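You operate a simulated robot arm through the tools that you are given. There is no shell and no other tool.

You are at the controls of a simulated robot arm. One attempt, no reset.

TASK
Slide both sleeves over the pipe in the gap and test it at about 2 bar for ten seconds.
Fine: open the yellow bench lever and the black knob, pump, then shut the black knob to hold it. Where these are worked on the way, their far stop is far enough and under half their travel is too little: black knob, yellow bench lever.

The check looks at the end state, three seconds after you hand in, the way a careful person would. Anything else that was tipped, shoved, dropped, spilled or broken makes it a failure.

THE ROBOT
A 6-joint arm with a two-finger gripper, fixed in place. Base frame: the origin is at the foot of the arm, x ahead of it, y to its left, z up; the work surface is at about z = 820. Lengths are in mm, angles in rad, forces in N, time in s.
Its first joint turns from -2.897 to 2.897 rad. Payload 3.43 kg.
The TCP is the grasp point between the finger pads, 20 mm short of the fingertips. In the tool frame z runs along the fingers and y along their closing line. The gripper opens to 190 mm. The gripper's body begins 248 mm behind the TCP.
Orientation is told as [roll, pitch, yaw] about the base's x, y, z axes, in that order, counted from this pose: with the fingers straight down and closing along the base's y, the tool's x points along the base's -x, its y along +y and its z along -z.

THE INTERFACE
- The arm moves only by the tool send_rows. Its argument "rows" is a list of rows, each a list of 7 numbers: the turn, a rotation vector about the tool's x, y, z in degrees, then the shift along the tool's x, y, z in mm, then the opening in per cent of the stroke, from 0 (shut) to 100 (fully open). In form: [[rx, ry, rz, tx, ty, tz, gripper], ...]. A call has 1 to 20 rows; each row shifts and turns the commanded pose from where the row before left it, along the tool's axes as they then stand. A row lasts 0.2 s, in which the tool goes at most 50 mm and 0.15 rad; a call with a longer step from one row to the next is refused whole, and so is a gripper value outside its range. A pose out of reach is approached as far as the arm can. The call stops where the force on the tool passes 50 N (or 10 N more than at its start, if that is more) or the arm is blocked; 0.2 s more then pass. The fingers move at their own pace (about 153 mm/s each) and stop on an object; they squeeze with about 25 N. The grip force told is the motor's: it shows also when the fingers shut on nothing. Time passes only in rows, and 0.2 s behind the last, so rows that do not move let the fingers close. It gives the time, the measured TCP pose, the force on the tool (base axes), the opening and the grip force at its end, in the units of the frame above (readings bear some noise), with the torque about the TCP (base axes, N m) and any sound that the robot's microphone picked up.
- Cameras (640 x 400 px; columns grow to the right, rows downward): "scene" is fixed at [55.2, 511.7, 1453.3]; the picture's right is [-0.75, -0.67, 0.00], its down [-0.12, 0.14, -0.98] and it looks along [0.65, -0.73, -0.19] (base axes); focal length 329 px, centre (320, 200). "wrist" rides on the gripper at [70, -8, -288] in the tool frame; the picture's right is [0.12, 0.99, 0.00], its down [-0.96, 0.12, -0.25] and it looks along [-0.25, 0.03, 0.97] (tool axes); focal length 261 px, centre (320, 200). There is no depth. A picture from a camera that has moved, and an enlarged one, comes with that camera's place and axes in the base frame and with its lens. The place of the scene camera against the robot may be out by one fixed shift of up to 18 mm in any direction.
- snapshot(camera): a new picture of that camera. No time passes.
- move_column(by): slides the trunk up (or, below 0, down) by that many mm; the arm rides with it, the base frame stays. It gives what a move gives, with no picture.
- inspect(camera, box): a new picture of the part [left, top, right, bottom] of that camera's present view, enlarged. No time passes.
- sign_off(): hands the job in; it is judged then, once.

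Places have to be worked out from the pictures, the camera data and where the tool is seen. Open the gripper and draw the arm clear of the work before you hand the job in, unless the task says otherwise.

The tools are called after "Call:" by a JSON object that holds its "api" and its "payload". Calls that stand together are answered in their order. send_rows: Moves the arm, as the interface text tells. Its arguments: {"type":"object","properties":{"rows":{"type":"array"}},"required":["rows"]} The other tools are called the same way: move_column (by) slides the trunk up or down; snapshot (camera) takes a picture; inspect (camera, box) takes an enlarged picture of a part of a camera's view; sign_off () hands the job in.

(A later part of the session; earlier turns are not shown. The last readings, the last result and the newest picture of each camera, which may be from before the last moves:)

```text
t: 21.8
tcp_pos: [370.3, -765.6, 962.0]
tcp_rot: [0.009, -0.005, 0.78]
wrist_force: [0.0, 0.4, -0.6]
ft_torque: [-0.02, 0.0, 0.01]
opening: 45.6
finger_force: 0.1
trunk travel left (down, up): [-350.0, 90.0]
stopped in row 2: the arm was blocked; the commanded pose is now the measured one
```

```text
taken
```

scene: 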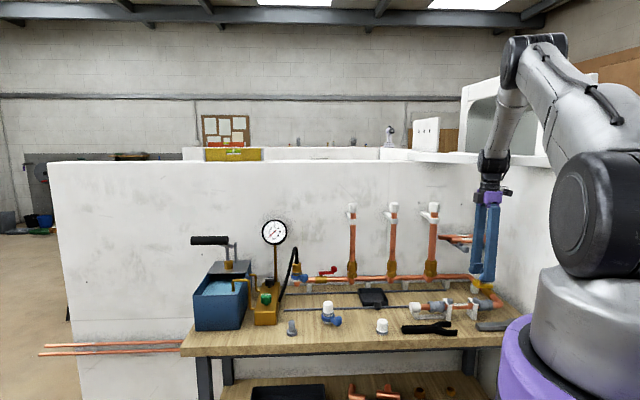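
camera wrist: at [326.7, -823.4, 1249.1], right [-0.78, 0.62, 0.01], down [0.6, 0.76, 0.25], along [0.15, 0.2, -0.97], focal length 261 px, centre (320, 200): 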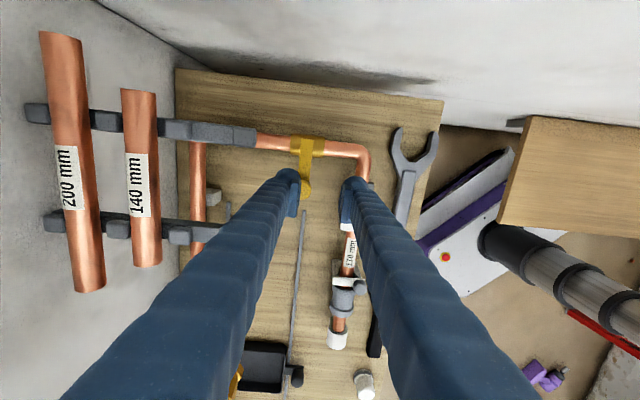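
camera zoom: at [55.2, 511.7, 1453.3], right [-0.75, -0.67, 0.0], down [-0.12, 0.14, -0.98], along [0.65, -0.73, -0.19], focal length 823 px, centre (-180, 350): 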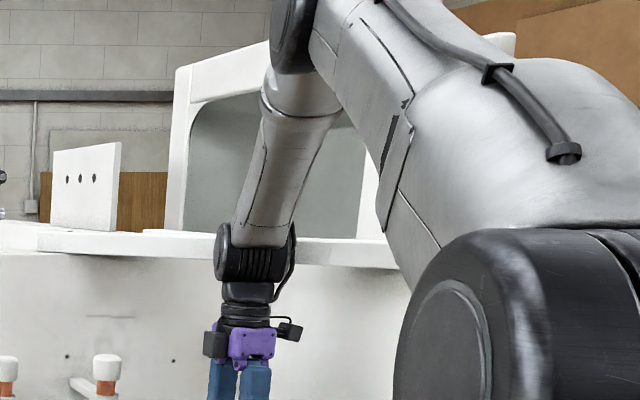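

The arm was pushed about 6 mm away from the side wall, so the wrist or forearm is meeting the wall-top slab (z≈1358–1394). I go lower, with the tips still above the knob, and try to move toward the wall again from there.

Call:
{"api": "send_rows", "payload": {"rows": [[0, 0, 0, -6, 0, 0, 20], [0, 0, 0, 0, 0, 28, 20]]}}

Call:
{"api": "inspect", "payload": {"camera": "wrist", "box": [240, 120, 400, 220]}}

Call:
{"api": "inspect", "payload": {"camera": "scene", "box": [440, 60, 600, 220]}}

```text
t: 22.5
tcp_pos: [383.7, -771.8, 945.1]
tcp_rot: [-0.006, 0.007, 0.785]
wrist_force: [-8.9, -0.2, 4.5]
ft_torque: [0.02, -1.01, -0.21]
opening: 35.9
finger_force: 0.0
trunk travel left (down, up): [-350.0, 90.0]
stopped in row 2: the force on the tool passed its limit at 54 N (the readings are from after the stop); the commanded pose is now the measured one
```

```text
4.00 times, centred on (320, 170) of wrist
camera zoom: at [340.3, -825.9, 1231.8], right [-0.79, 0.62, 0.0], down [0.6, 0.76, 0.24], along [0.15, 0.19, -0.97], focal length 1043 px, centre (320, 320)
```

zoom: 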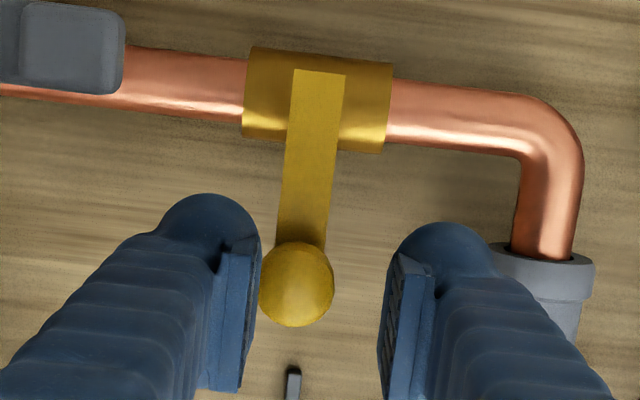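

```text
2.50 times, centred on (520, 140) of scene
camera zoom: at [55.2, 511.7, 1453.3], right [-0.75, -0.67, 0.0], down [-0.12, 0.14, -0.98], along [0.65, -0.73, -0.19], focal length 823 px, centre (-180, 350)
```

zoom: 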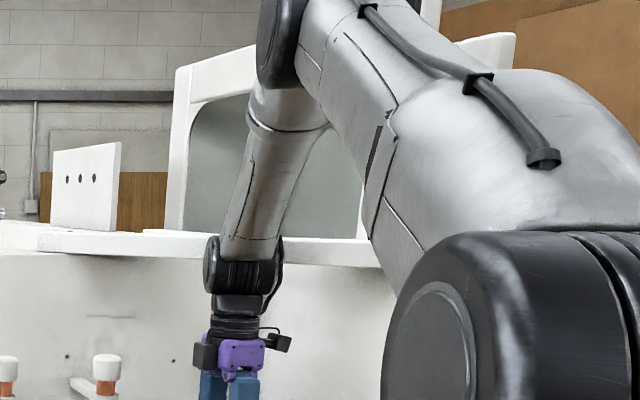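

Another transient contact occurred, and the arm then settled at e2≈817. I check where the left finger and the wrist are relative to the brackets before any further move.

Call:
{"api": "snapshot", "payload": {"camera": "wrist"}}

Call:
{"api": "snapshot", "payload": {"camera": "scene"}}

Call:
{"api": "inspect", "payload": {"camera": "scene", "box": [440, 210, 540, 310]}}

Call:
{"api": "inspect", "payload": {"camera": "wrist", "box": [0, 60, 320, 260]}}

```text
taken
camera wrist: at [340.3, -825.9, 1231.8], right [-0.79, 0.62, 0.0], down [0.6, 0.76, 0.24], along [0.15, 0.19, -0.97], focal length 261 px, centre (320, 200)
```

wrist: 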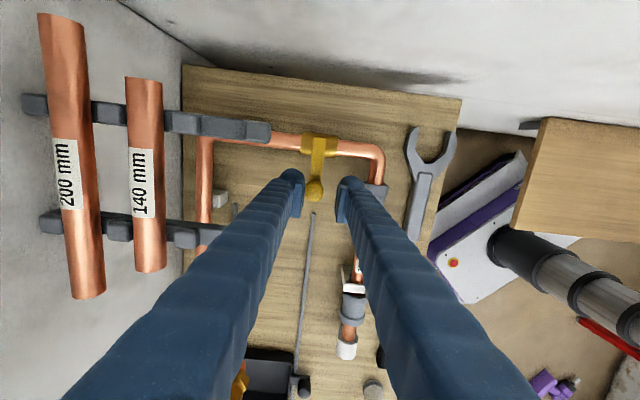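

```text
taken
```

scene: 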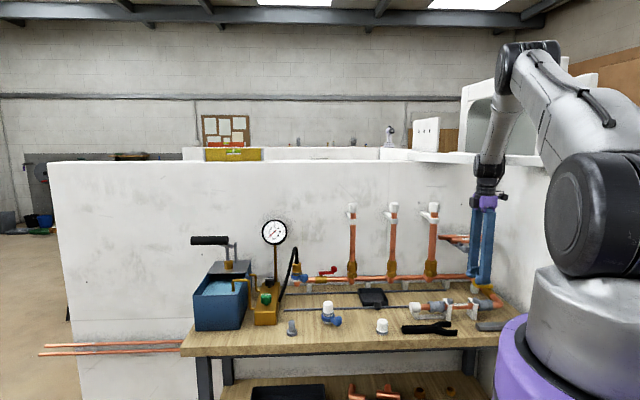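

```text
4.00 times, centred on (490, 260) of scene
camera zoom: at [55.2, 511.7, 1453.3], right [-0.75, -0.67, 0.0], down [-0.12, 0.14, -0.98], along [0.65, -0.73, -0.19], focal length 1317 px, centre (-360, -40)
```

zoom: 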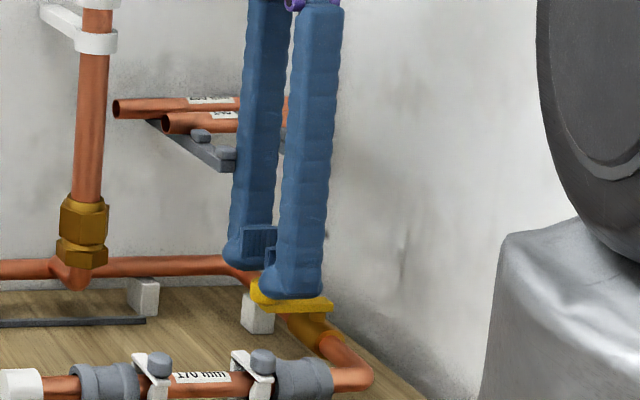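

```text
2.00 times, centred on (160, 160) of wrist
camera zoom: at [340.3, -825.9, 1231.8], right [-0.79, 0.62, 0.0], down [0.6, 0.76, 0.24], along [0.15, 0.19, -0.97], focal length 521 px, centre (640, 280)
```

zoom: 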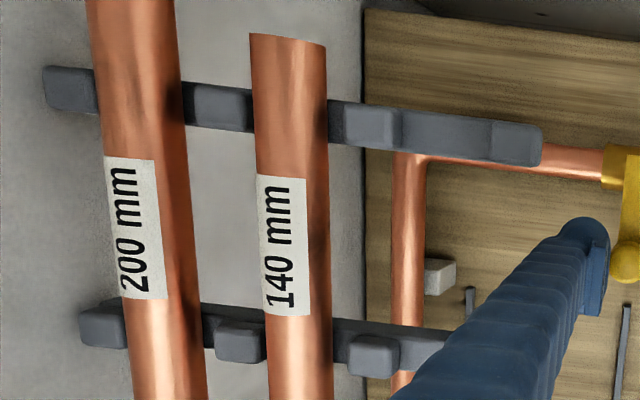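

Combining the views, the knob sits at about e1=-273, e2=824.5 with its top near z≈922 (the scene camera reads about 11 mm low), so the tips are just above it. The left finger grazed the near bracket, so I move 11 mm away from it and see whether the arm follows freely.

Call:
{"api": "send_rows", "payload": {"rows": [[0, 0, 0, 0, 0, -5, 20], [0, 0, 0, 6, 0, 0, 20], [0, 0, 0, 5, 0, 0, 20], [0, 0, 0, 0, 0, 0, 20]]}}

Call:
{"api": "inspect", "payload": {"camera": "wrist", "box": [160, 80, 400, 230]}}

Call:
{"api": "inspect", "payload": {"camera": "scene", "box": [440, 60, 600, 220]}}

```text
t: 23.5
tcp_pos: [380.3, -768.6, 944.5]
tcp_rot: [0.007, 0.007, 0.792]
wrist_force: [-6.3, -24.8, -1.3]
ft_torque: [2.57, -0.64, -1.47]
opening: 42.5
finger_force: 4.5
trunk travel left (down, up): [-350.0, 90.0]
```

```text
2.67 times, centred on (280, 155) of wrist
camera zoom: at [339.9, -825.2, 1232.0], right [-0.79, 0.61, 0.01], down [0.6, 0.76, 0.24], along [0.14, 0.2, -0.97], focal length 695 px, centre (427, 320)
```

zoom: 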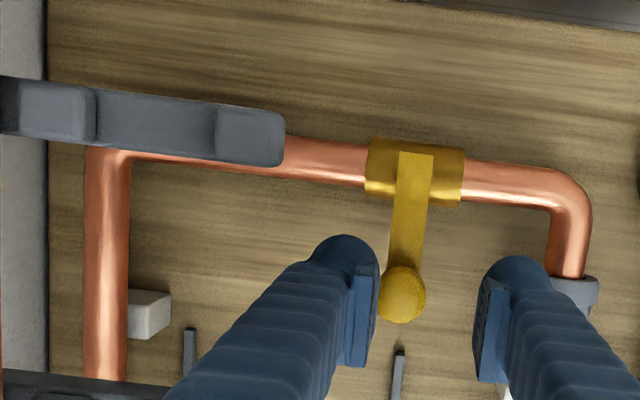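

```text
2.50 times, centred on (520, 140) of scene
camera zoom: at [55.2, 511.7, 1453.3], right [-0.75, -0.67, 0.0], down [-0.12, 0.14, -0.98], along [0.65, -0.73, -0.19], focal length 823 px, centre (-180, 350)
```

zoom: 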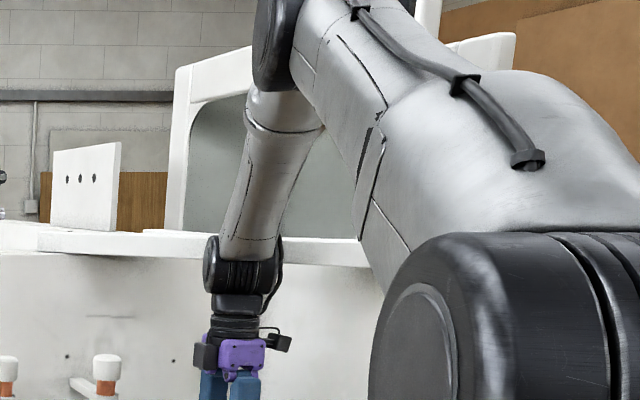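

The gripper is wedged: a link touches the slab on one side while the far finger presses on bracket 2 on the other. I retreat straight back toward the robot, up and away from both.

Call:
{"api": "send_rows", "payload": {"rows": [[0, 0, 0, -8, 10, 0, 24], [0, 0, 0, 0, 20, 0, 24], [0, 0, 0, 0, 20, -5, 24], [0, 0, 0, 0, 0, 0, 24]]}}

Call:
{"api": "snapshot", "payload": {"camera": "wrist"}}

Call:
{"api": "inspect", "payload": {"camera": "scene", "box": [420, 40, 600, 220]}}

```text
t: 24.5
tcp_pos: [349.9, -749.5, 946.7]
tcp_rot: [0.004, 0.004, 0.784]
wrist_force: [-0.1, -0.8, 0.5]
ft_torque: [-0.06, -0.1, -0.02]
opening: 45.6
finger_force: 0.2
trunk travel left (down, up): [-350.0, 90.0]
```

```text
taken
camera wrist: at [307.7, -805.3, 1233.7], right [-0.79, 0.62, 0.0], down [0.6, 0.76, 0.24], along [0.15, 0.19, -0.97], focal length 261 px, centre (320, 200)
```

wrist: 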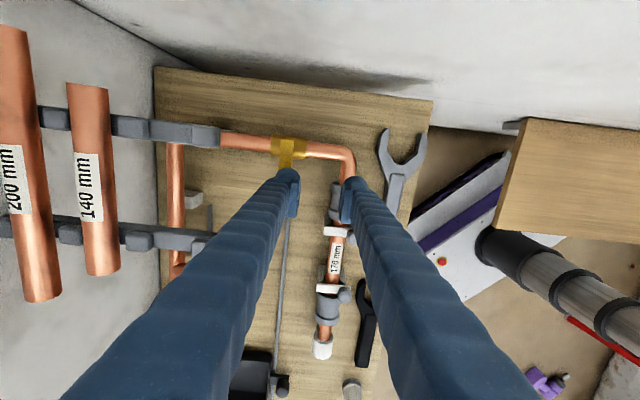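

```text
2.22 times, centred on (510, 130) of scene
camera zoom: at [55.2, 511.7, 1453.3], right [-0.75, -0.67, 0.0], down [-0.12, 0.14, -0.98], along [0.65, -0.73, -0.19], focal length 732 px, centre (-102, 356)
```

zoom: 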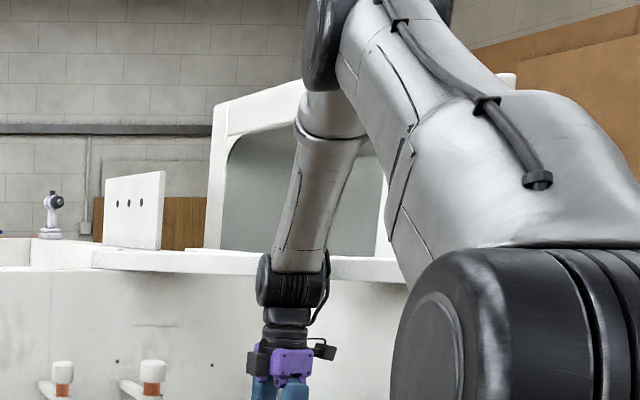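

Now free at e1≈-283, e2≈777. Leaning the hand back toward the robot by about 12° should bring the wrist clear of the slab and the fingers clear of the bracket ends. I do that and then move over the knob.

Call:
{"api": "send_rows", "payload": {"rows": [[6, 0, 0, 0, 0, 0, 24], [6, 0, 0, 0, 0, 0, 24], [0, 0, 0, -3, -15, 3.2, 24], [0, 0, 0, -3, -15, 3.2, 24], [0, 0, 0, 0, -16, 3.4, 24], [0, 0, 0, 0, 0, 0, 24]]}}

Call:
{"api": "inspect", "payload": {"camera": "wrist", "box": [200, 100, 400, 225]}}

Call:
{"api": "inspect", "payload": {"camera": "scene", "box": [440, 210, 540, 310]}}

```text
t: 25.9
tcp_pos: [387.9, -777.5, 943.3]
tcp_rot: [-0.204, 0.003, 0.785]
wrist_force: [0.7, 0.1, -0.8]
ft_torque: [0.02, 0.04, 0.02]
opening: 45.2
finger_force: 0.1
trunk travel left (down, up): [-350.0, 90.0]
```

```text
3.20 times, centred on (300, 162) of wrist
camera zoom: at [303.7, -791.8, 1226.7], right [-0.77, 0.6, -0.2], down [0.56, 0.8, 0.22], along [0.29, 0.05, -0.96], focal length 834 px, centre (384, 320)
```

zoom: 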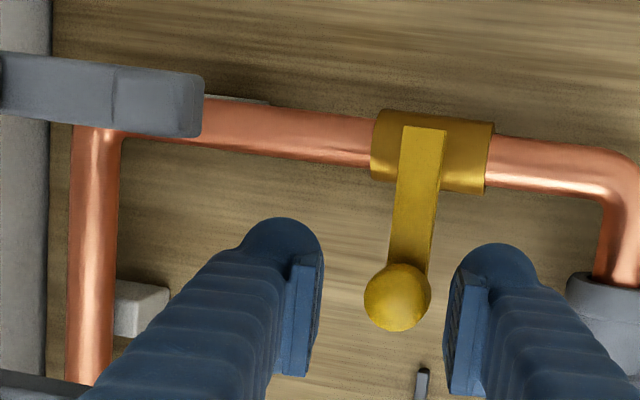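

```text
4.00 times, centred on (490, 260) of scene
camera zoom: at [55.2, 511.7, 1453.3], right [-0.75, -0.67, 0.0], down [-0.12, 0.14, -0.98], along [0.65, -0.73, -0.19], focal length 1317 px, centre (-360, -40)
```

zoom: 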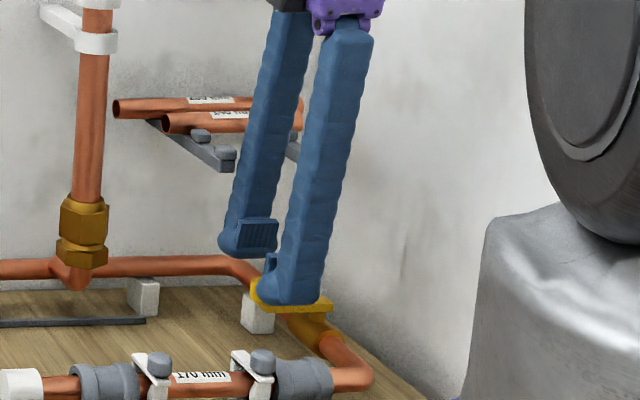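

The tilt clears everything: TCP is at e1≈-275.5, e2≈824, and the knob projects right where I placed it (390,-776,915). I lower around the knob and close gently.

Call:
{"api": "send_rows", "payload": {"rows": [[0, 0, 0, 0, 2.3, 11.2, 24], [0, 0, 0, 0, 2.3, 11.2, 24], [0, 0, 0, 0, 0, 0, 24], [0, 0, 0, 0, 0, 0, 15], [0, 0, 0, 0, 0, 0, 15]]}}

Call:
{"api": "inspect", "payload": {"camera": "wrist", "box": [220, 110, 380, 210]}}

Call:
{"api": "inspect", "payload": {"camera": "scene", "box": [440, 230, 520, 300]}}

```text
t: 27.1
tcp_pos: [390.3, -778.9, 920.2]
tcp_rot: [-0.204, 0.0, 0.784]
wrist_force: [-2.2, 1.2, -0.1]
ft_torque: [0.03, 0.05, 0.03]
opening: 29.5
finger_force: 0.4
trunk travel left (down, up): [-350.0, 90.0]
```

```text
4.00 times, centred on (300, 160) of wrist
camera zoom: at [305.1, -792.2, 1203.9], right [-0.77, 0.6, -0.2], down [0.56, 0.8, 0.22], along [0.29, 0.05, -0.96], focal length 1043 px, centre (400, 360)
```

zoom: 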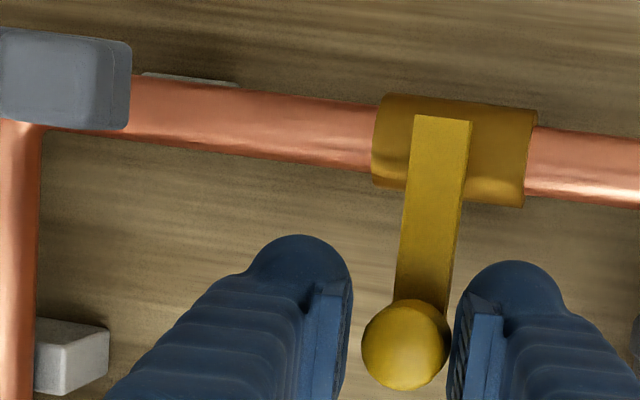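

```text
5.71 times, centred on (480, 265) of scene
camera zoom: at [55.2, 511.7, 1453.3], right [-0.75, -0.67, 0.0], down [-0.12, 0.14, -0.98], along [0.65, -0.73, -0.19], focal length 1881 px, centre (-594, -171)
```

zoom: 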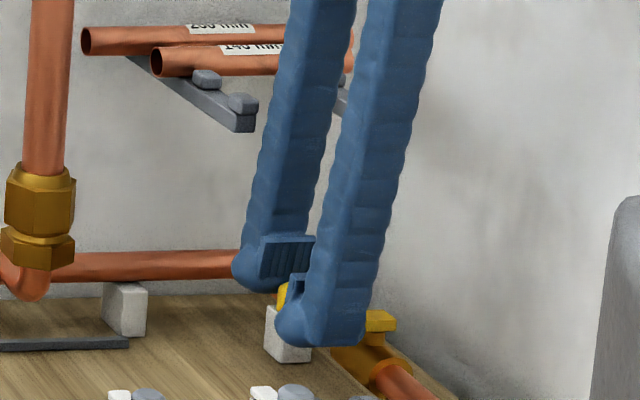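

The knob is caged (29.5 mm between pads). I test the turning direction by easing the lever toward the robot in small steps and watching force.

Call:
{"api": "send_rows", "payload": {"rows": [[0, 0, 0, 0, 3.9, -0.8, 15], [0, 0, 0, 0, 3.9, -0.8, 15], [0, 0, 0, 0, 2.9, -0.6, 15]]}}

Call:
{"api": "inspect", "payload": {"camera": "wrist", "box": [220, 110, 380, 210]}}

```text
t: 27.9
tcp_pos: [381.3, -768.6, 919.9]
tcp_rot: [-0.205, 0.005, 0.786]
wrist_force: [0.6, -0.2, 0.2]
ft_torque: [-0.02, -0.01, 0.01]
opening: 28.8
finger_force: 0.6
trunk travel left (down, up): [-350.0, 90.0]
```

```text
4.00 times, centred on (300, 160) of wrist
camera zoom: at [296.7, -783.0, 1203.7], right [-0.77, 0.6, -0.2], down [0.56, 0.8, 0.22], along [0.29, 0.05, -0.96], focal length 1043 px, centre (400, 360)
```

zoom: 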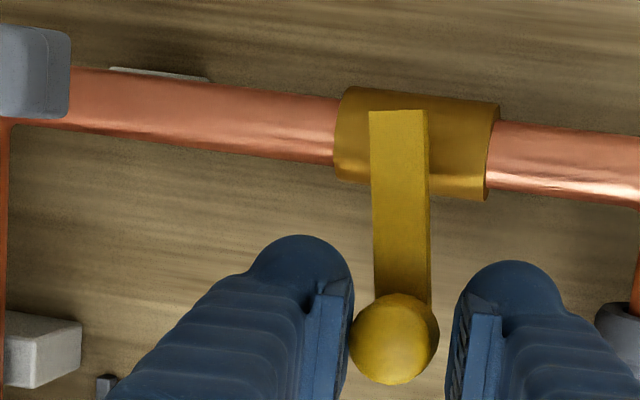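

The lever swings freely toward the robot, so that is the opening direction (pivot about e1=-320, e2=824.5, radius about 47 mm). I follow its arc further with the loose cage.

Call:
{"api": "send_rows", "payload": {"rows": [[0, 0, 0, 3, 7.0, -2.1, 15], [0, 0, 0, 4, 6.7, -2.1, 15], [0, 0, 0, 5, 6.7, -2.1, 15], [0, 0, 0, 5, 6.3, -2.1, 15], [0, 0, 0, 0, 0, 0, 15]]}}

Call:
{"api": "inspect", "payload": {"camera": "wrist", "box": [220, 110, 380, 210]}}

Call:
{"api": "inspect", "payload": {"camera": "scene", "box": [440, 230, 520, 320]}}

```text
t: 29.1
tcp_pos: [348.3, -760.9, 922.9]
tcp_rot: [-0.204, 0.004, 0.785]
wrist_force: [-0.4, 0.7, -0.5]
ft_torque: [-0.03, -0.03, 0.0]
opening: 28.6
finger_force: 0.1
trunk travel left (down, up): [-350.0, 90.0]
```

```text
4.00 times, centred on (300, 160) of wrist
camera zoom: at [263.8, -775.2, 1205.7], right [-0.77, 0.6, -0.2], down [0.56, 0.8, 0.22], along [0.29, 0.05, -0.96], focal length 1043 px, centre (400, 360)
```

zoom: 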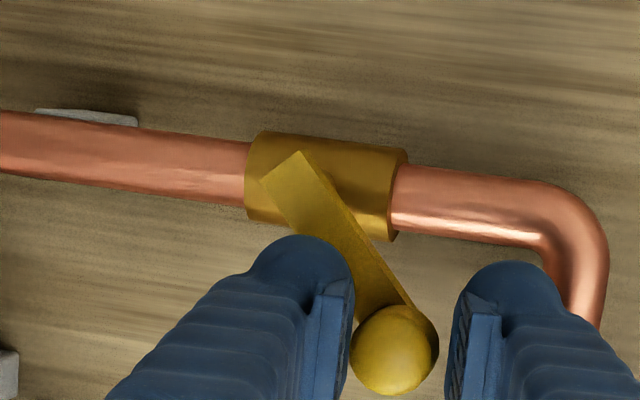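

```text
4.44 times, centred on (480, 275) of scene
camera zoom: at [55.2, 511.7, 1453.3], right [-0.75, -0.67, 0.0], down [-0.12, 0.14, -0.98], along [0.65, -0.73, -0.19], focal length 1463 px, centre (-391, -133)
```

zoom: 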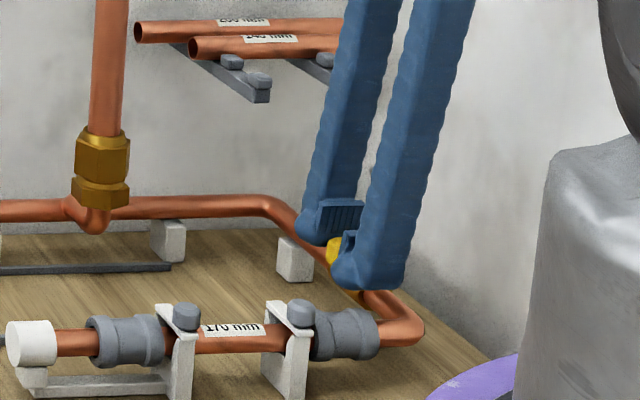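

The lever is past half-way (about 55°). I grip the knob lightly and carry it along the rest of the arc to lie along its pipe.

Call:
{"api": "send_rows", "payload": {"rows": [[0, 0, 0, 0, 0, 0, 5], [0, 0, 0, 0, 0, 0, 5], [0, 0, 0, 4, 2.5, -0.5, 5], [0, 0, 0, 5, 2, -0.4, 5], [0, 0, 0, 5, 1.4, -0.3, 5]]}}

Call:
{"api": "inspect", "payload": {"camera": "wrist", "box": [220, 110, 380, 210]}}

```text
t: 30.3
tcp_pos: [333.5, -763.9, 922.2]
tcp_rot: [-0.203, 0.002, 0.784]
wrist_force: [4.7, 5.6, 0.8]
ft_torque: [0.22, 0.24, 0.33]
opening: 23.8
finger_force: 45.4
trunk travel left (down, up): [-350.0, 90.0]
```

```text
4.00 times, centred on (300, 160) of wrist
camera zoom: at [249.6, -779.4, 1206.1], right [-0.77, 0.6, -0.2], down [0.56, 0.8, 0.22], along [0.29, 0.05, -0.96], focal length 1043 px, centre (400, 360)
```

zoom: 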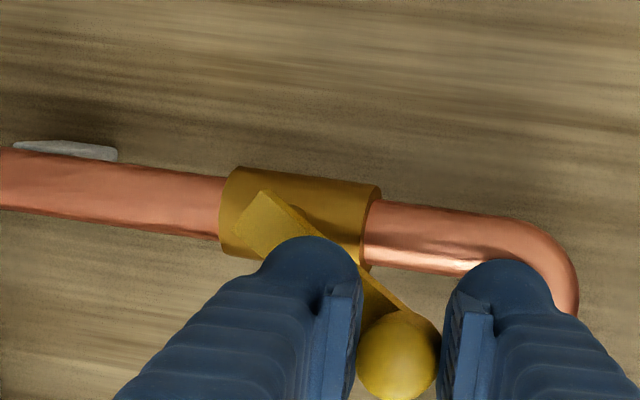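

Gripped and turned to about 52°; re-measuring puts the pivot nearer e1=-336, with radius about 61 mm. Continuing this way would bring the camera too near the side wall, so I release, rise clear, and turn the tool 90° so I can finish by pushing toward the side wall with the hand leaning away from it.

Call:
{"api": "send_rows", "payload": {"rows": [[0, 0, 0, 0, 0, 0, 24], [0, 0, 0, 0, 0, 0, 24], [0, 0, 0, 0, -2.6, -12, 24], [0, 0, 0, -25, -1, -5, 24], [0, 0, 0, -35, -2, -15, 24], [0, 0, 0, -25, -8, -38, 24], [-6, 0, 0, 0, 0, -10, 24], [-6, 0, 0, 0, 0, 0, 24]]}}

Call:
{"api": "snapshot", "payload": {"camera": "wrist"}}

Call:
{"api": "inspect", "payload": {"camera": "scene", "box": [440, 240, 520, 320]}}

```text
t: 32.1
tcp_pos: [393.3, -705.6, 1003.1]
tcp_rot: [0.009, 0.001, 0.786]
wrist_force: [-0.1, -0.5, -1.2]
ft_torque: [0.13, 0.09, 0.02]
opening: 45.6
finger_force: 0.0
trunk travel left (down, up): [-350.0, 90.0]
```

```text
taken
camera wrist: at [353.0, -762.9, 1290.8], right [-0.79, 0.62, 0.01], down [0.6, 0.76, 0.25], along [0.15, 0.2, -0.97], focal length 261 px, centre (320, 200)
```

wrist: 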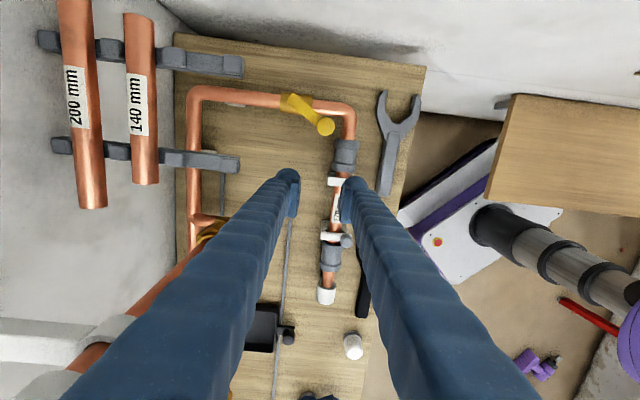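

```text
5.00 times, centred on (480, 280) of scene
camera zoom: at [55.2, 511.7, 1453.3], right [-0.75, -0.67, 0.0], down [-0.12, 0.14, -0.98], along [0.65, -0.73, -0.19], focal length 1646 px, centre (-480, -200)
```

zoom: 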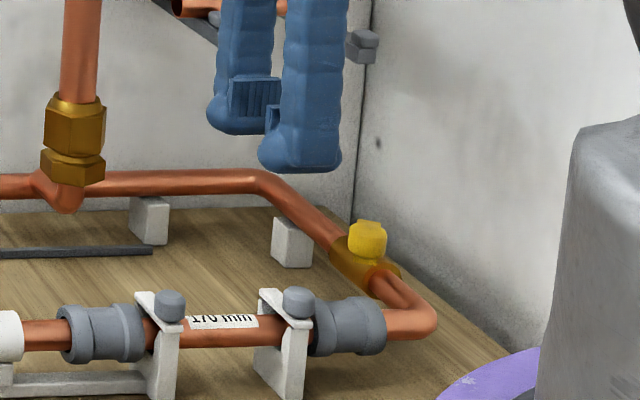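

The lever is now roughly 60° round. I turn the tool by -90° with the fingers closing, keeping clear above the bench.

Call:
{"api": "send_rows", "payload": {"rows": [[0, 0, 8, 0, 0, 0, 10], [0, 0, 8, 0, 0, 0, 0], [0, 0, 8, 0, 0, 0, 0], [0, 0, 8, 0, 0, 0, 0], [0, 0, 8, 0, 0, 0, 0], [0, 0, 8, 0, 0, 0, 0], [0, 0, 8, 0, 0, 0, 0], [0, 0, 8, 0, 0, 0, 0], [0, 0, 8, 0, 0, 0, 0], [0, 0, 8, 0, 0, 0, 0], [0, 0, 8, 0, 0, 0, 0], [0, 0, 2, 0, 0, 0, 0], [0, 0, 0, 0, 0, 0, 0]]}}

Call:
{"api": "snapshot", "payload": {"camera": "wrist"}}

```text
t: 34.9
tcp_pos: [393.9, -704.1, 1003.0]
tcp_rot: [-0.004, 0.006, -0.786]
wrist_force: [0.9, 0.5, 0.5]
ft_torque: [0.01, 0.0, -0.02]
opening: 0.0
finger_force: 25.1
trunk travel left (down, up): [-350.0, 90.0]
```

```text
taken
camera wrist: at [340.0, -661.5, 1291.3], right [0.62, 0.79, 0.0], down [0.76, -0.6, 0.24], along [0.19, -0.15, -0.97], focal length 261 px, centre (320, 200)
```

wrist: 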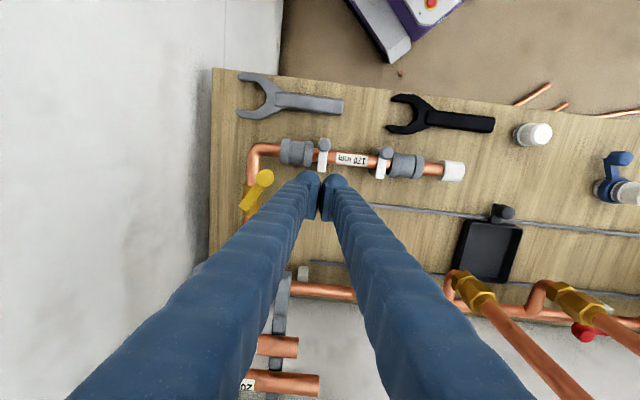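

Next I tilt the fingers 15° so they point toward the side wall with the wrist leaning away, then look.

Call:
{"api": "send_rows", "payload": {"rows": [[7.5, 0, 0, 0, 0, 0, 0], [7.5, 0, 0, 0, 0, 0, 0], [0, 0, 0, 0, 0, 0, 0]]}}

Call:
{"api": "snapshot", "payload": {"camera": "wrist"}}

Call:
{"api": "inspect", "payload": {"camera": "wrist", "box": [200, 120, 360, 220]}}

```text
t: 35.7
tcp_pos: [393.0, -705.7, 1003.7]
tcp_rot: [-0.265, 0.005, -0.785]
wrist_force: [0.1, 0.3, 0.6]
ft_torque: [0.01, -0.07, 0.0]
opening: 0.1
finger_force: 25.0
trunk travel left (down, up): [-350.0, 90.0]
```

```text
taken
camera wrist: at [392.0, -609.2, 1284.0], right [0.59, 0.76, -0.26], down [0.81, -0.56, 0.2], along [0.01, -0.33, -0.94], focal length 261 px, centre (320, 200)
```

wrist: 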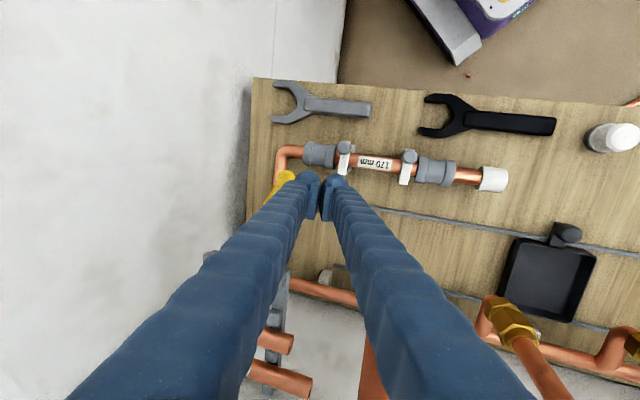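

```text
4.00 times, centred on (280, 170) of wrist
camera zoom: at [392.0, -609.2, 1284.0], right [0.59, 0.76, -0.26], down [0.81, -0.56, 0.2], along [0.01, -0.33, -0.94], focal length 1043 px, centre (480, 320)
```

zoom: 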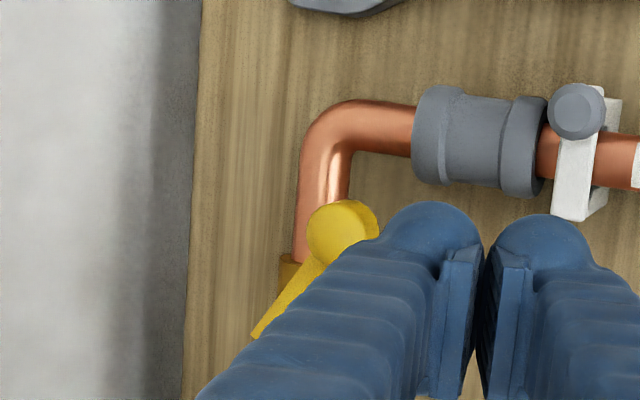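

The knob reads at e1≈-299, e2≈777. I bring the closed fingertips down beside it on the bench side, with tips about z≈905, and check.

Call:
{"api": "send_rows", "payload": {"rows": [[0, 0, 0, 1.5, -8.3, 25, 0], [0, 0, 0, 1.5, -8.3, 25, 0], [0, 0, 0, 0, 4.5, 17, 0], [0, 0, 0, 0, 4.5, 17, 0], [0, 0, 0, 0, 0, 0, 0]]}}

Call:
{"api": "inspect", "payload": {"camera": "wrist", "box": [220, 110, 380, 210]}}

Call:
{"api": "inspect", "payload": {"camera": "scene", "box": [440, 240, 520, 320]}}

```text
t: 36.9
tcp_pos: [370.9, -723.8, 924.2]
tcp_rot: [-0.266, 0.004, -0.786]
wrist_force: [0.3, -0.6, -0.3]
ft_torque: [0.02, 0.0, -0.05]
opening: 0.0
finger_force: 24.6
trunk travel left (down, up): [-350.0, 90.0]
```

```text
4.00 times, centred on (300, 160) of wrist
camera zoom: at [369.9, -628.4, 1204.8], right [0.59, 0.76, -0.26], down [0.81, -0.56, 0.2], along [0.01, -0.33, -0.94], focal length 1043 px, centre (400, 360)
```

zoom: 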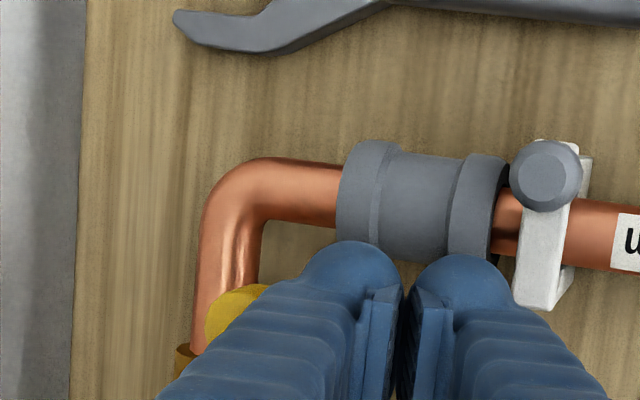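

```text
5.00 times, centred on (480, 280) of scene
camera zoom: at [55.2, 511.7, 1453.3], right [-0.75, -0.67, 0.0], down [-0.12, 0.14, -0.98], along [0.65, -0.73, -0.19], focal length 1646 px, centre (-480, -200)
```

zoom: 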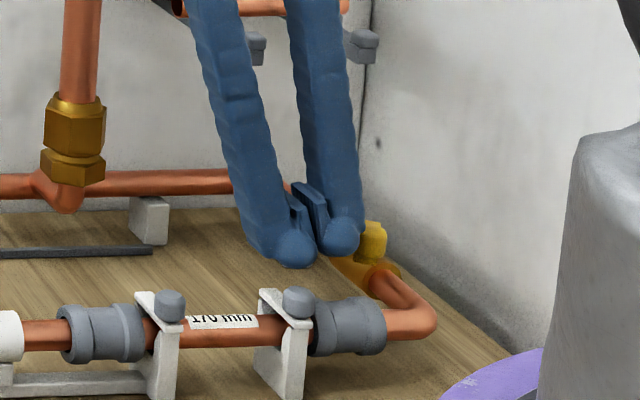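

The fingertips are right beside the knob. I push toward the side wall in 5 mm steps.

Call:
{"api": "send_rows", "payload": {"rows": [[0, 0, 0, 0, -4.83, 1.3, 0], [0, 0, 0, 1, -4.83, 1.3, 0], [0, 0, 0, 1, -4.83, 1.3, 0], [0, 0, 0, 1, -4.83, 1.3, 0], [0, 0, 0, 0, 0, 0, 0]]}}

Call:
{"api": "inspect", "payload": {"camera": "wrist", "box": [220, 110, 380, 210]}}

Call:
{"api": "inspect", "payload": {"camera": "scene", "box": [440, 240, 520, 320]}}

```text
t: 38.1
tcp_pos: [354.2, -733.5, 926.2]
tcp_rot: [-0.266, 0.004, -0.786]
wrist_force: [2.5, 8.4, 17.3]
ft_torque: [-0.3, 0.3, 0.18]
opening: 0.0
finger_force: 25.3
trunk travel left (down, up): [-350.0, 90.0]
```

```text
4.00 times, centred on (300, 160) of wrist
camera zoom: at [353.1, -637.6, 1206.4], right [0.59, 0.76, -0.26], down [0.81, -0.56, 0.21], along [0.01, -0.33, -0.94], focal length 1043 px, centre (400, 360)
```

zoom: 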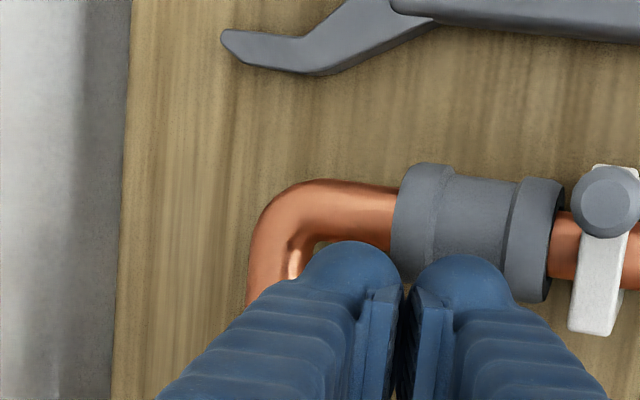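

```text
5.00 times, centred on (480, 280) of scene
camera zoom: at [55.2, 511.7, 1453.3], right [-0.75, -0.67, 0.0], down [-0.12, 0.14, -0.98], along [0.65, -0.73, -0.19], focal length 1646 px, centre (-480, -200)
```

zoom: 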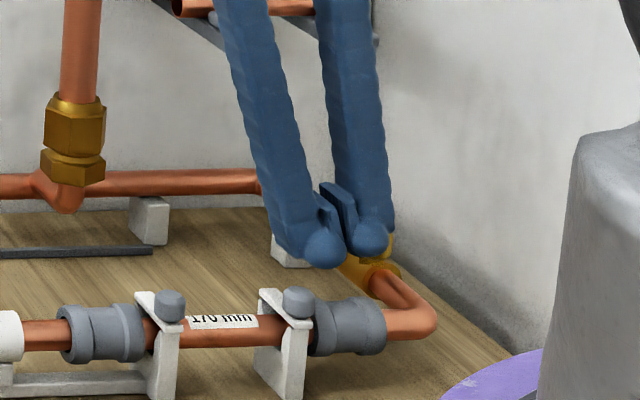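

The rounded fingertip is riding up on the knob (17 N upward), so pushing from the side at this height isn't good. I lift off, open the fingers and instead straddle the knob along the bench direction.

Call:
{"api": "send_rows", "payload": {"rows": [[0, 0, 0, 0, -5.2, -19.3, 0], [0, 0, 0, 0, -5.2, -19.3, 26], [0, 0, 0, -3, -15, 4, 26], [0, 0, 0, -3, -15, 4, 26], [0, 0, 0, 0, 0, 0, 26]]}}

Call:
{"api": "inspect", "payload": {"camera": "wrist", "box": [220, 110, 380, 210]}}

Call:
{"api": "inspect", "payload": {"camera": "scene", "box": [440, 240, 520, 320]}}

```text
t: 39.3
tcp_pos: [338.0, -758.3, 964.6]
tcp_rot: [-0.265, 0.005, -0.787]
wrist_force: [0.3, -0.2, 0.1]
ft_torque: [-0.04, -0.01, 0.0]
opening: 49.4
finger_force: 0.1
trunk travel left (down, up): [-350.0, 90.0]
```

```text
4.00 times, centred on (300, 160) of wrist
camera zoom: at [335.9, -663.5, 1244.5], right [0.59, 0.76, -0.26], down [0.81, -0.56, 0.2], along [0.01, -0.33, -0.94], focal length 1043 px, centre (400, 360)
```

zoom: 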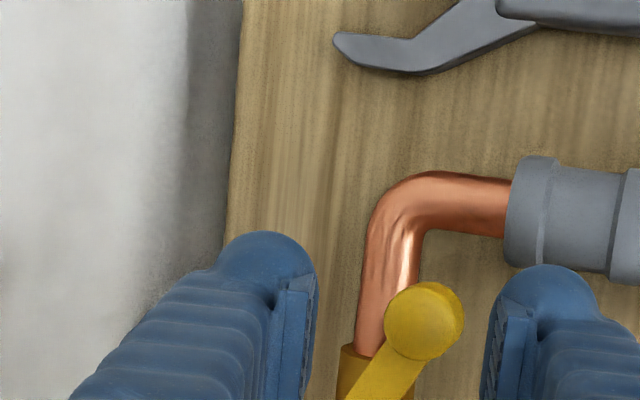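

```text
5.00 times, centred on (480, 280) of scene
camera zoom: at [55.2, 511.7, 1453.3], right [-0.75, -0.67, 0.0], down [-0.12, 0.14, -0.98], along [0.65, -0.73, -0.19], focal length 1646 px, centre (-480, -200)
```

zoom: 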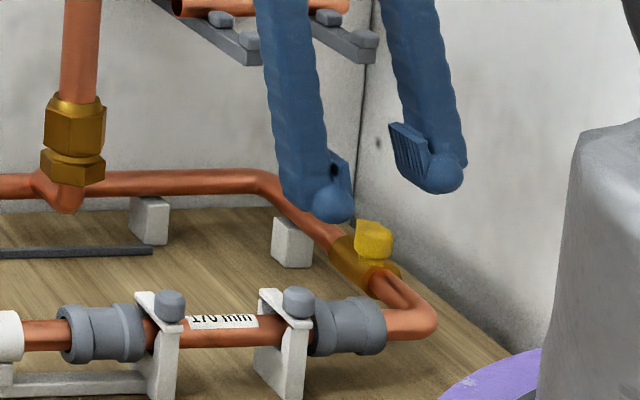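

The knob is now at e1≈-304, e2≈775. I lower straight around it and grip.

Call:
{"api": "send_rows", "payload": {"rows": [[0, 0, 0, 0, 2.5, 22.4, 26], [0, 0, 0, 0, 2.5, 22.4, 26], [0, 0, 0, 0, 0, 0, 26], [0, 0, 0, 0, 0, 0, 5], [0, 0, 0, 0, 0, 0, 5], [0, 0, 0, 0, 0, 0, 5]]}}

Call:
{"api": "inspect", "payload": {"camera": "wrist", "box": [220, 110, 380, 210]}}

Call:
{"api": "inspect", "payload": {"camera": "scene", "box": [440, 240, 520, 320]}}

```text
t: 40.7
tcp_pos: [328.6, -762.6, 921.2]
tcp_rot: [-0.267, 0.004, -0.784]
wrist_force: [-0.4, 6.4, -0.5]
ft_torque: [0.51, -0.34, 0.1]
opening: 24.2
finger_force: 45.1
trunk travel left (down, up): [-350.0, 90.0]
```

```text
4.00 times, centred on (300, 160) of wrist
camera zoom: at [328.3, -667.2, 1201.6], right [0.59, 0.76, -0.26], down [0.81, -0.56, 0.2], along [0.01, -0.33, -0.94], focal length 1043 px, centre (400, 360)
```

zoom: 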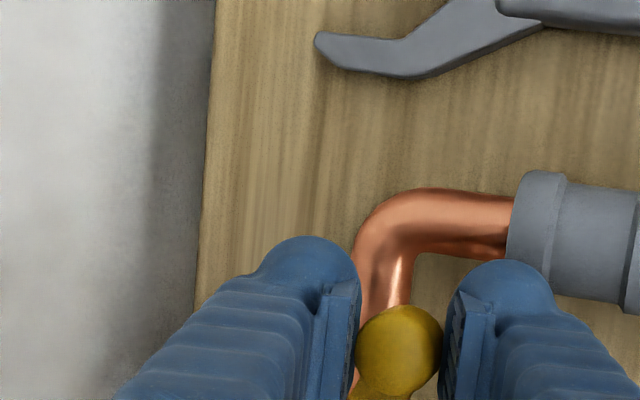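

```text
5.00 times, centred on (480, 280) of scene
camera zoom: at [55.2, 511.7, 1453.3], right [-0.75, -0.67, 0.0], down [-0.12, 0.14, -0.98], along [0.65, -0.73, -0.19], focal length 1646 px, centre (-480, -200)
```

zoom: 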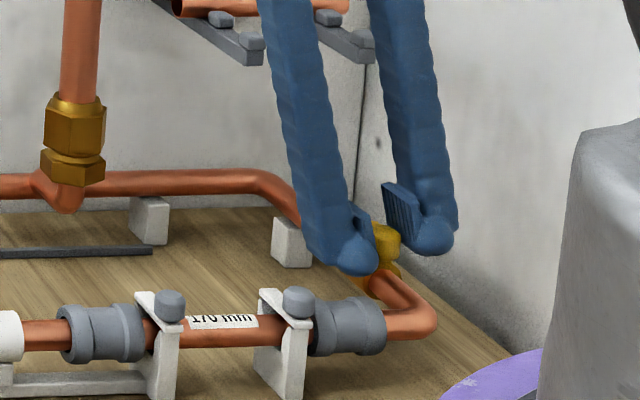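

The knob is gripped firmly. I carry it along the rest of the arc in small steps.

Call:
{"api": "send_rows", "payload": {"rows": [[0, 0, 0, 3, -5.8, 1.55, 5], [0, 0, 0, 2.2, -5.8, 1.55, 5], [0, 0, 0, 1.8, -5.8, 1.55, 5], [0, 0, 0, 0, 0, 0, 5]]}}

Call:
{"api": "inspect", "payload": {"camera": "wrist", "box": [220, 110, 380, 210]}}

```text
t: 41.7
tcp_pos: [313.2, -772.2, 920.9]
tcp_rot: [-0.267, 0.005, -0.785]
wrist_force: [3.1, 10.1, -5.0]
ft_torque: [0.67, -0.19, 0.46]
opening: 24.6
finger_force: 45.3
trunk travel left (down, up): [-350.0, 90.0]
```

```text
4.00 times, centred on (300, 160) of wrist
camera zoom: at [312.4, -676.2, 1201.8], right [0.59, 0.76, -0.26], down [0.81, -0.56, 0.2], along [0.01, -0.33, -0.94], focal length 1043 px, centre (400, 360)
```

zoom: 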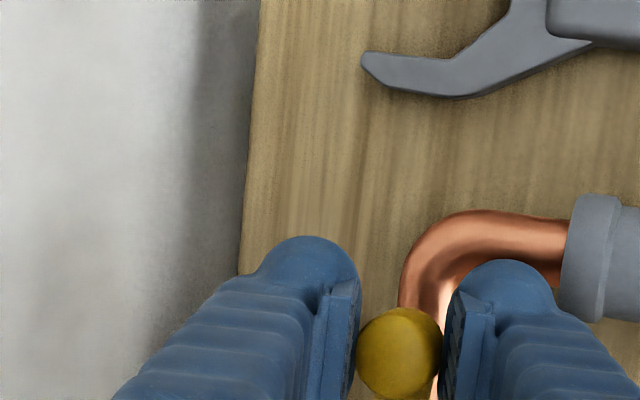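

Moving smoothly with low force; the last part of the arc follows.

Call:
{"api": "send_rows", "payload": {"rows": [[0, 0, 0, 1, -4.8, 1.3, 5], [0, 0, 0, 0.6, -3.9, 1.0, 5], [0, 0, 0, 0, -2.9, 0.8, 5], [0, 0, 0, 0, 0, 0, 5]]}}

Call:
{"api": "inspect", "payload": {"camera": "wrist", "box": [220, 110, 380, 210]}}

Call:
{"api": "inspect", "payload": {"camera": "scene", "box": [440, 240, 520, 320]}}

```text
t: 42.4
tcp_pos: [311.0, -773.8, 923.5]
tcp_rot: [-0.264, -0.001, -0.785]
wrist_force: [14.7, 18.2, 12.0]
ft_torque: [-0.15, -0.12, 0.12]
opening: 23.3
finger_force: 44.6
trunk travel left (down, up): [-350.0, 90.0]
stopped in row 3: the force on the tool passed its limit at 54 N (the readings are from after the stop); the commanded pose is now the measured one
```

```text
4.00 times, centred on (300, 160) of wrist
camera zoom: at [308.5, -678.1, 1204.0], right [0.59, 0.76, -0.26], down [0.81, -0.55, 0.21], along [0.02, -0.33, -0.94], focal length 1043 px, centre (400, 360)
```

zoom: 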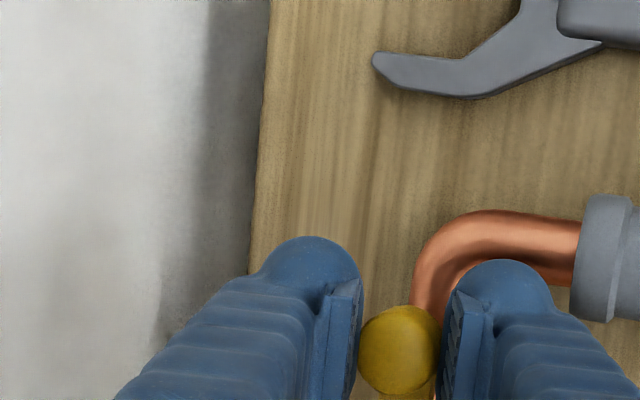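

```text
5.00 times, centred on (480, 280) of scene
camera zoom: at [55.2, 511.7, 1453.3], right [-0.75, -0.67, 0.0], down [-0.12, 0.14, -0.98], along [0.65, -0.73, -0.19], focal length 1646 px, centre (-480, -200)
```

zoom: 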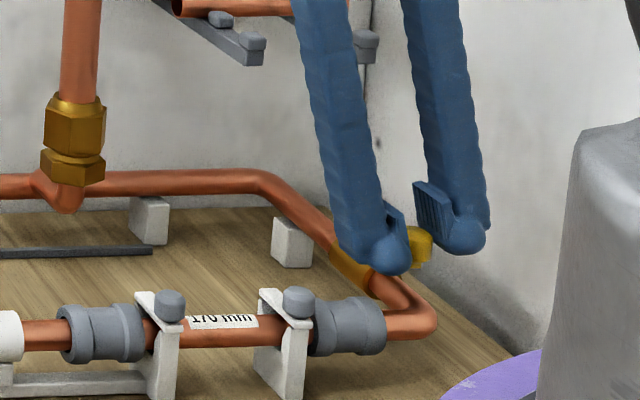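

The force rose sharply at about e1=-327, so the lever has met its stop. I release, rise clear and confirm it lies along the pipe.

Call:
{"api": "send_rows", "payload": {"rows": [[0, 0, 0, 0, 2, 0, 5], [0, 0, 0, 0, 0, 0, 26], [0, 0, 0, 0, 0, 0, 26], [0, 0, 0, 0, -7.7, -29, 26], [0, 0, 0, 0, -7.7, -29, 26], [0, 0, 0, 0, 30, -20, 26], [0, 0, 0, 0, 30, -20, 26]]}}

Call:
{"api": "inspect", "payload": {"camera": "wrist", "box": [180, 90, 340, 190]}}

Call:
{"api": "inspect", "payload": {"camera": "scene", "box": [420, 240, 520, 320]}}

Call:
{"api": "snapshot", "payload": {"camera": "wrist"}}

```text
t: 44.0
tcp_pos: [357.9, -725.2, 1006.7]
tcp_rot: [-0.264, 0.002, -0.784]
wrist_force: [-0.1, -0.5, 0.0]
ft_torque: [-0.09, 0.0, 0.0]
opening: 49.2
finger_force: 0.1
trunk travel left (down, up): [-350.0, 90.0]
```

```text
4.00 times, centred on (260, 140) of wrist
camera zoom: at [355.7, -628.4, 1287.2], right [0.59, 0.76, -0.26], down [0.81, -0.56, 0.21], along [0.01, -0.33, -0.94], focal length 1043 px, centre (560, 440)
```

zoom: 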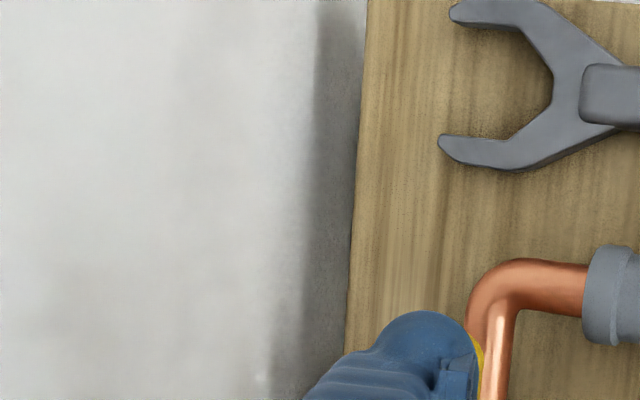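

```text
5.00 times, centred on (470, 280) of scene
camera zoom: at [55.2, 511.7, 1453.3], right [-0.75, -0.67, 0.0], down [-0.12, 0.14, -0.98], along [0.65, -0.73, -0.19], focal length 1646 px, centre (-430, -200)
```

zoom: 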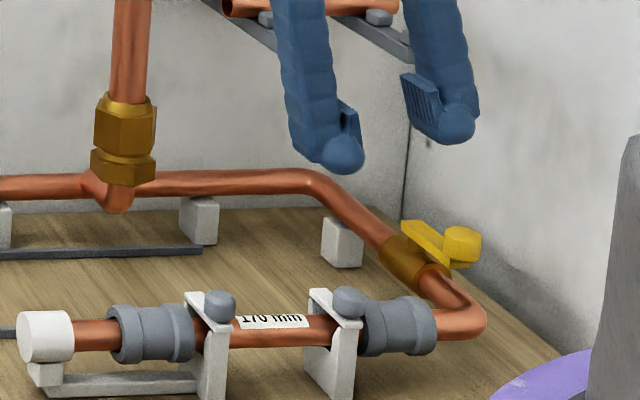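

```text
taken
camera wrist: at [355.7, -628.4, 1287.2], right [0.59, 0.76, -0.26], down [0.81, -0.56, 0.21], along [0.01, -0.33, -0.94], focal length 261 px, centre (320, 200)
```

wrist: 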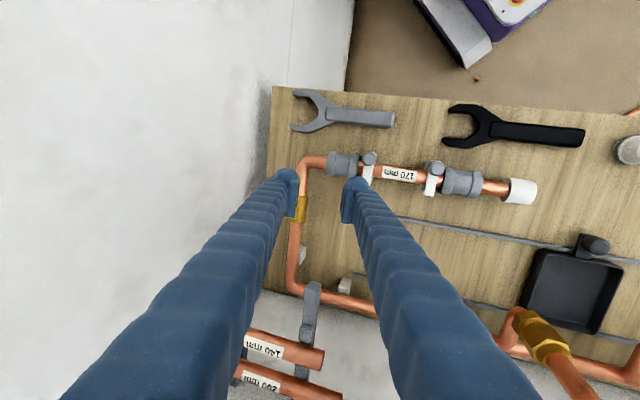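

The lever now appears swung round over its pipe. I level the tool, move up and along the bench, and look back down on it to confirm its angle.

Call:
{"api": "send_rows", "payload": {"rows": [[-7.5, 0, 0, 0, 20, -20, 26], [-7.5, 0, 0, 0, 30, -20, 26], [0, 0, 0, 10, 30, -20, 26], [0, 0, 0, 10, 20, -20, 26], [0, 0, 0, 0, 0, 0, 26]]}}

Call:
{"api": "snapshot", "payload": {"camera": "wrist"}}

Call:
{"api": "inspect", "payload": {"camera": "wrist", "box": [180, 110, 340, 210]}}

```text
t: 45.2
tcp_pos: [417.9, -636.6, 1077.4]
tcp_rot: [-0.002, 0.005, -0.783]
wrist_force: [-0.3, -0.3, -0.5]
ft_torque: [0.06, -0.03, -0.03]
opening: 49.2
finger_force: 0.1
trunk travel left (down, up): [-350.0, 90.0]
```

```text
taken
camera wrist: at [364.4, -593.2, 1364.8], right [0.62, 0.79, 0.0], down [0.76, -0.6, 0.24], along [0.19, -0.15, -0.97], focal length 261 px, centre (320, 200)
```

wrist: 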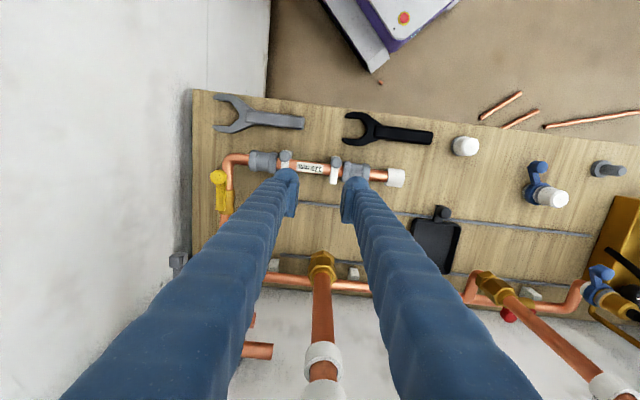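

```text
4.00 times, centred on (260, 160) of wrist
camera zoom: at [364.4, -593.2, 1364.8], right [0.62, 0.79, 0.0], down [0.76, -0.6, 0.24], along [0.19, -0.15, -0.97], focal length 1043 px, centre (560, 360)
```

zoom: 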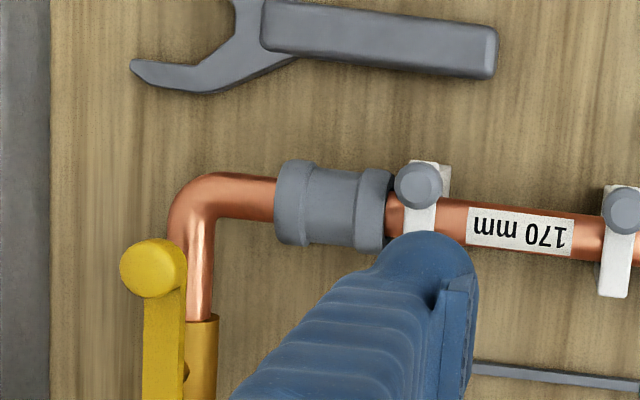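

The lever now lies parallel over its pipe, so the bench valve is open. I travel along the bench, high up, to view the pump, its knobs and the gauge.

Call:
{"api": "send_rows", "payload": {"rows": [[0, 0, 0, 0.4, 20, -40, 26], [0, 0, 0, 0.4, 20, -40, 26], [0, 0, 0, 0.4, 30, -35, 26], [0, 0, 0, 0.4, 40, -25, 26], [0, 0, 0, 0.4, 46, -15, 26], [0, 0, 0, 0.4, 46, -10, 26], [0, 0, 0, 0.4, 46, -8, 26], [0, 0, 0, 0.4, 46, 0, 26], [0, 0, 0, 0.4, 46, 0, 26], [0, 0, 0, 0.4, 46, 0, 26], [0, 0, 0, 0.4, 46, 0, 26], [0, 0, 0, 0.4, 46, 0, 26], [0, 0, 0, 0.4, 46, 0, 26], [0, 0, 0, 0.4, 46, 0, 26]]}}

Call:
{"api": "snapshot", "payload": {"camera": "wrist"}}

Call:
{"api": "snapshot", "payload": {"camera": "scene"}}

```text
t: 48.2
tcp_pos: [821.0, -231.5, 1244.9]
tcp_rot: [-0.002, 0.003, -0.784]
wrist_force: [1.3, -0.2, -0.1]
ft_torque: [-0.11, 0.04, 0.0]
opening: 49.4
finger_force: 0.1
trunk travel left (down, up): [-350.0, 90.0]
```

```text
taken
camera wrist: at [767.8, -188.5, 1532.4], right [0.62, 0.79, 0.0], down [0.76, -0.6, 0.24], along [0.19, -0.15, -0.97], focal length 261 px, centre (320, 200)
```

wrist: 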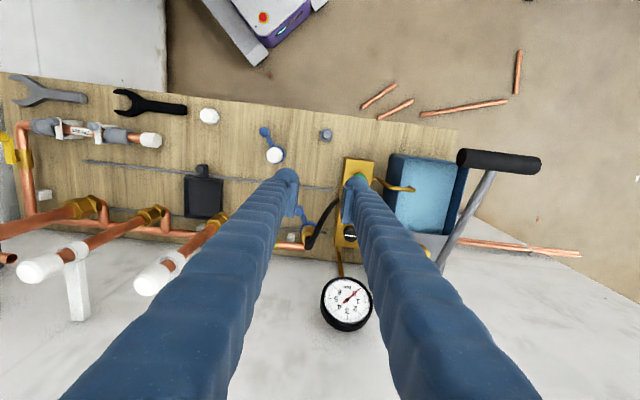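

```text
taken
```

scene: 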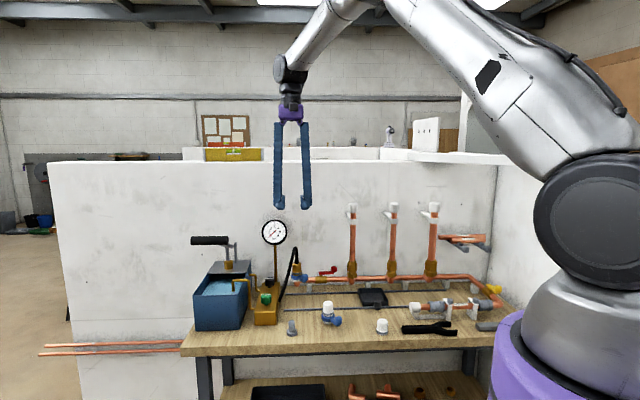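

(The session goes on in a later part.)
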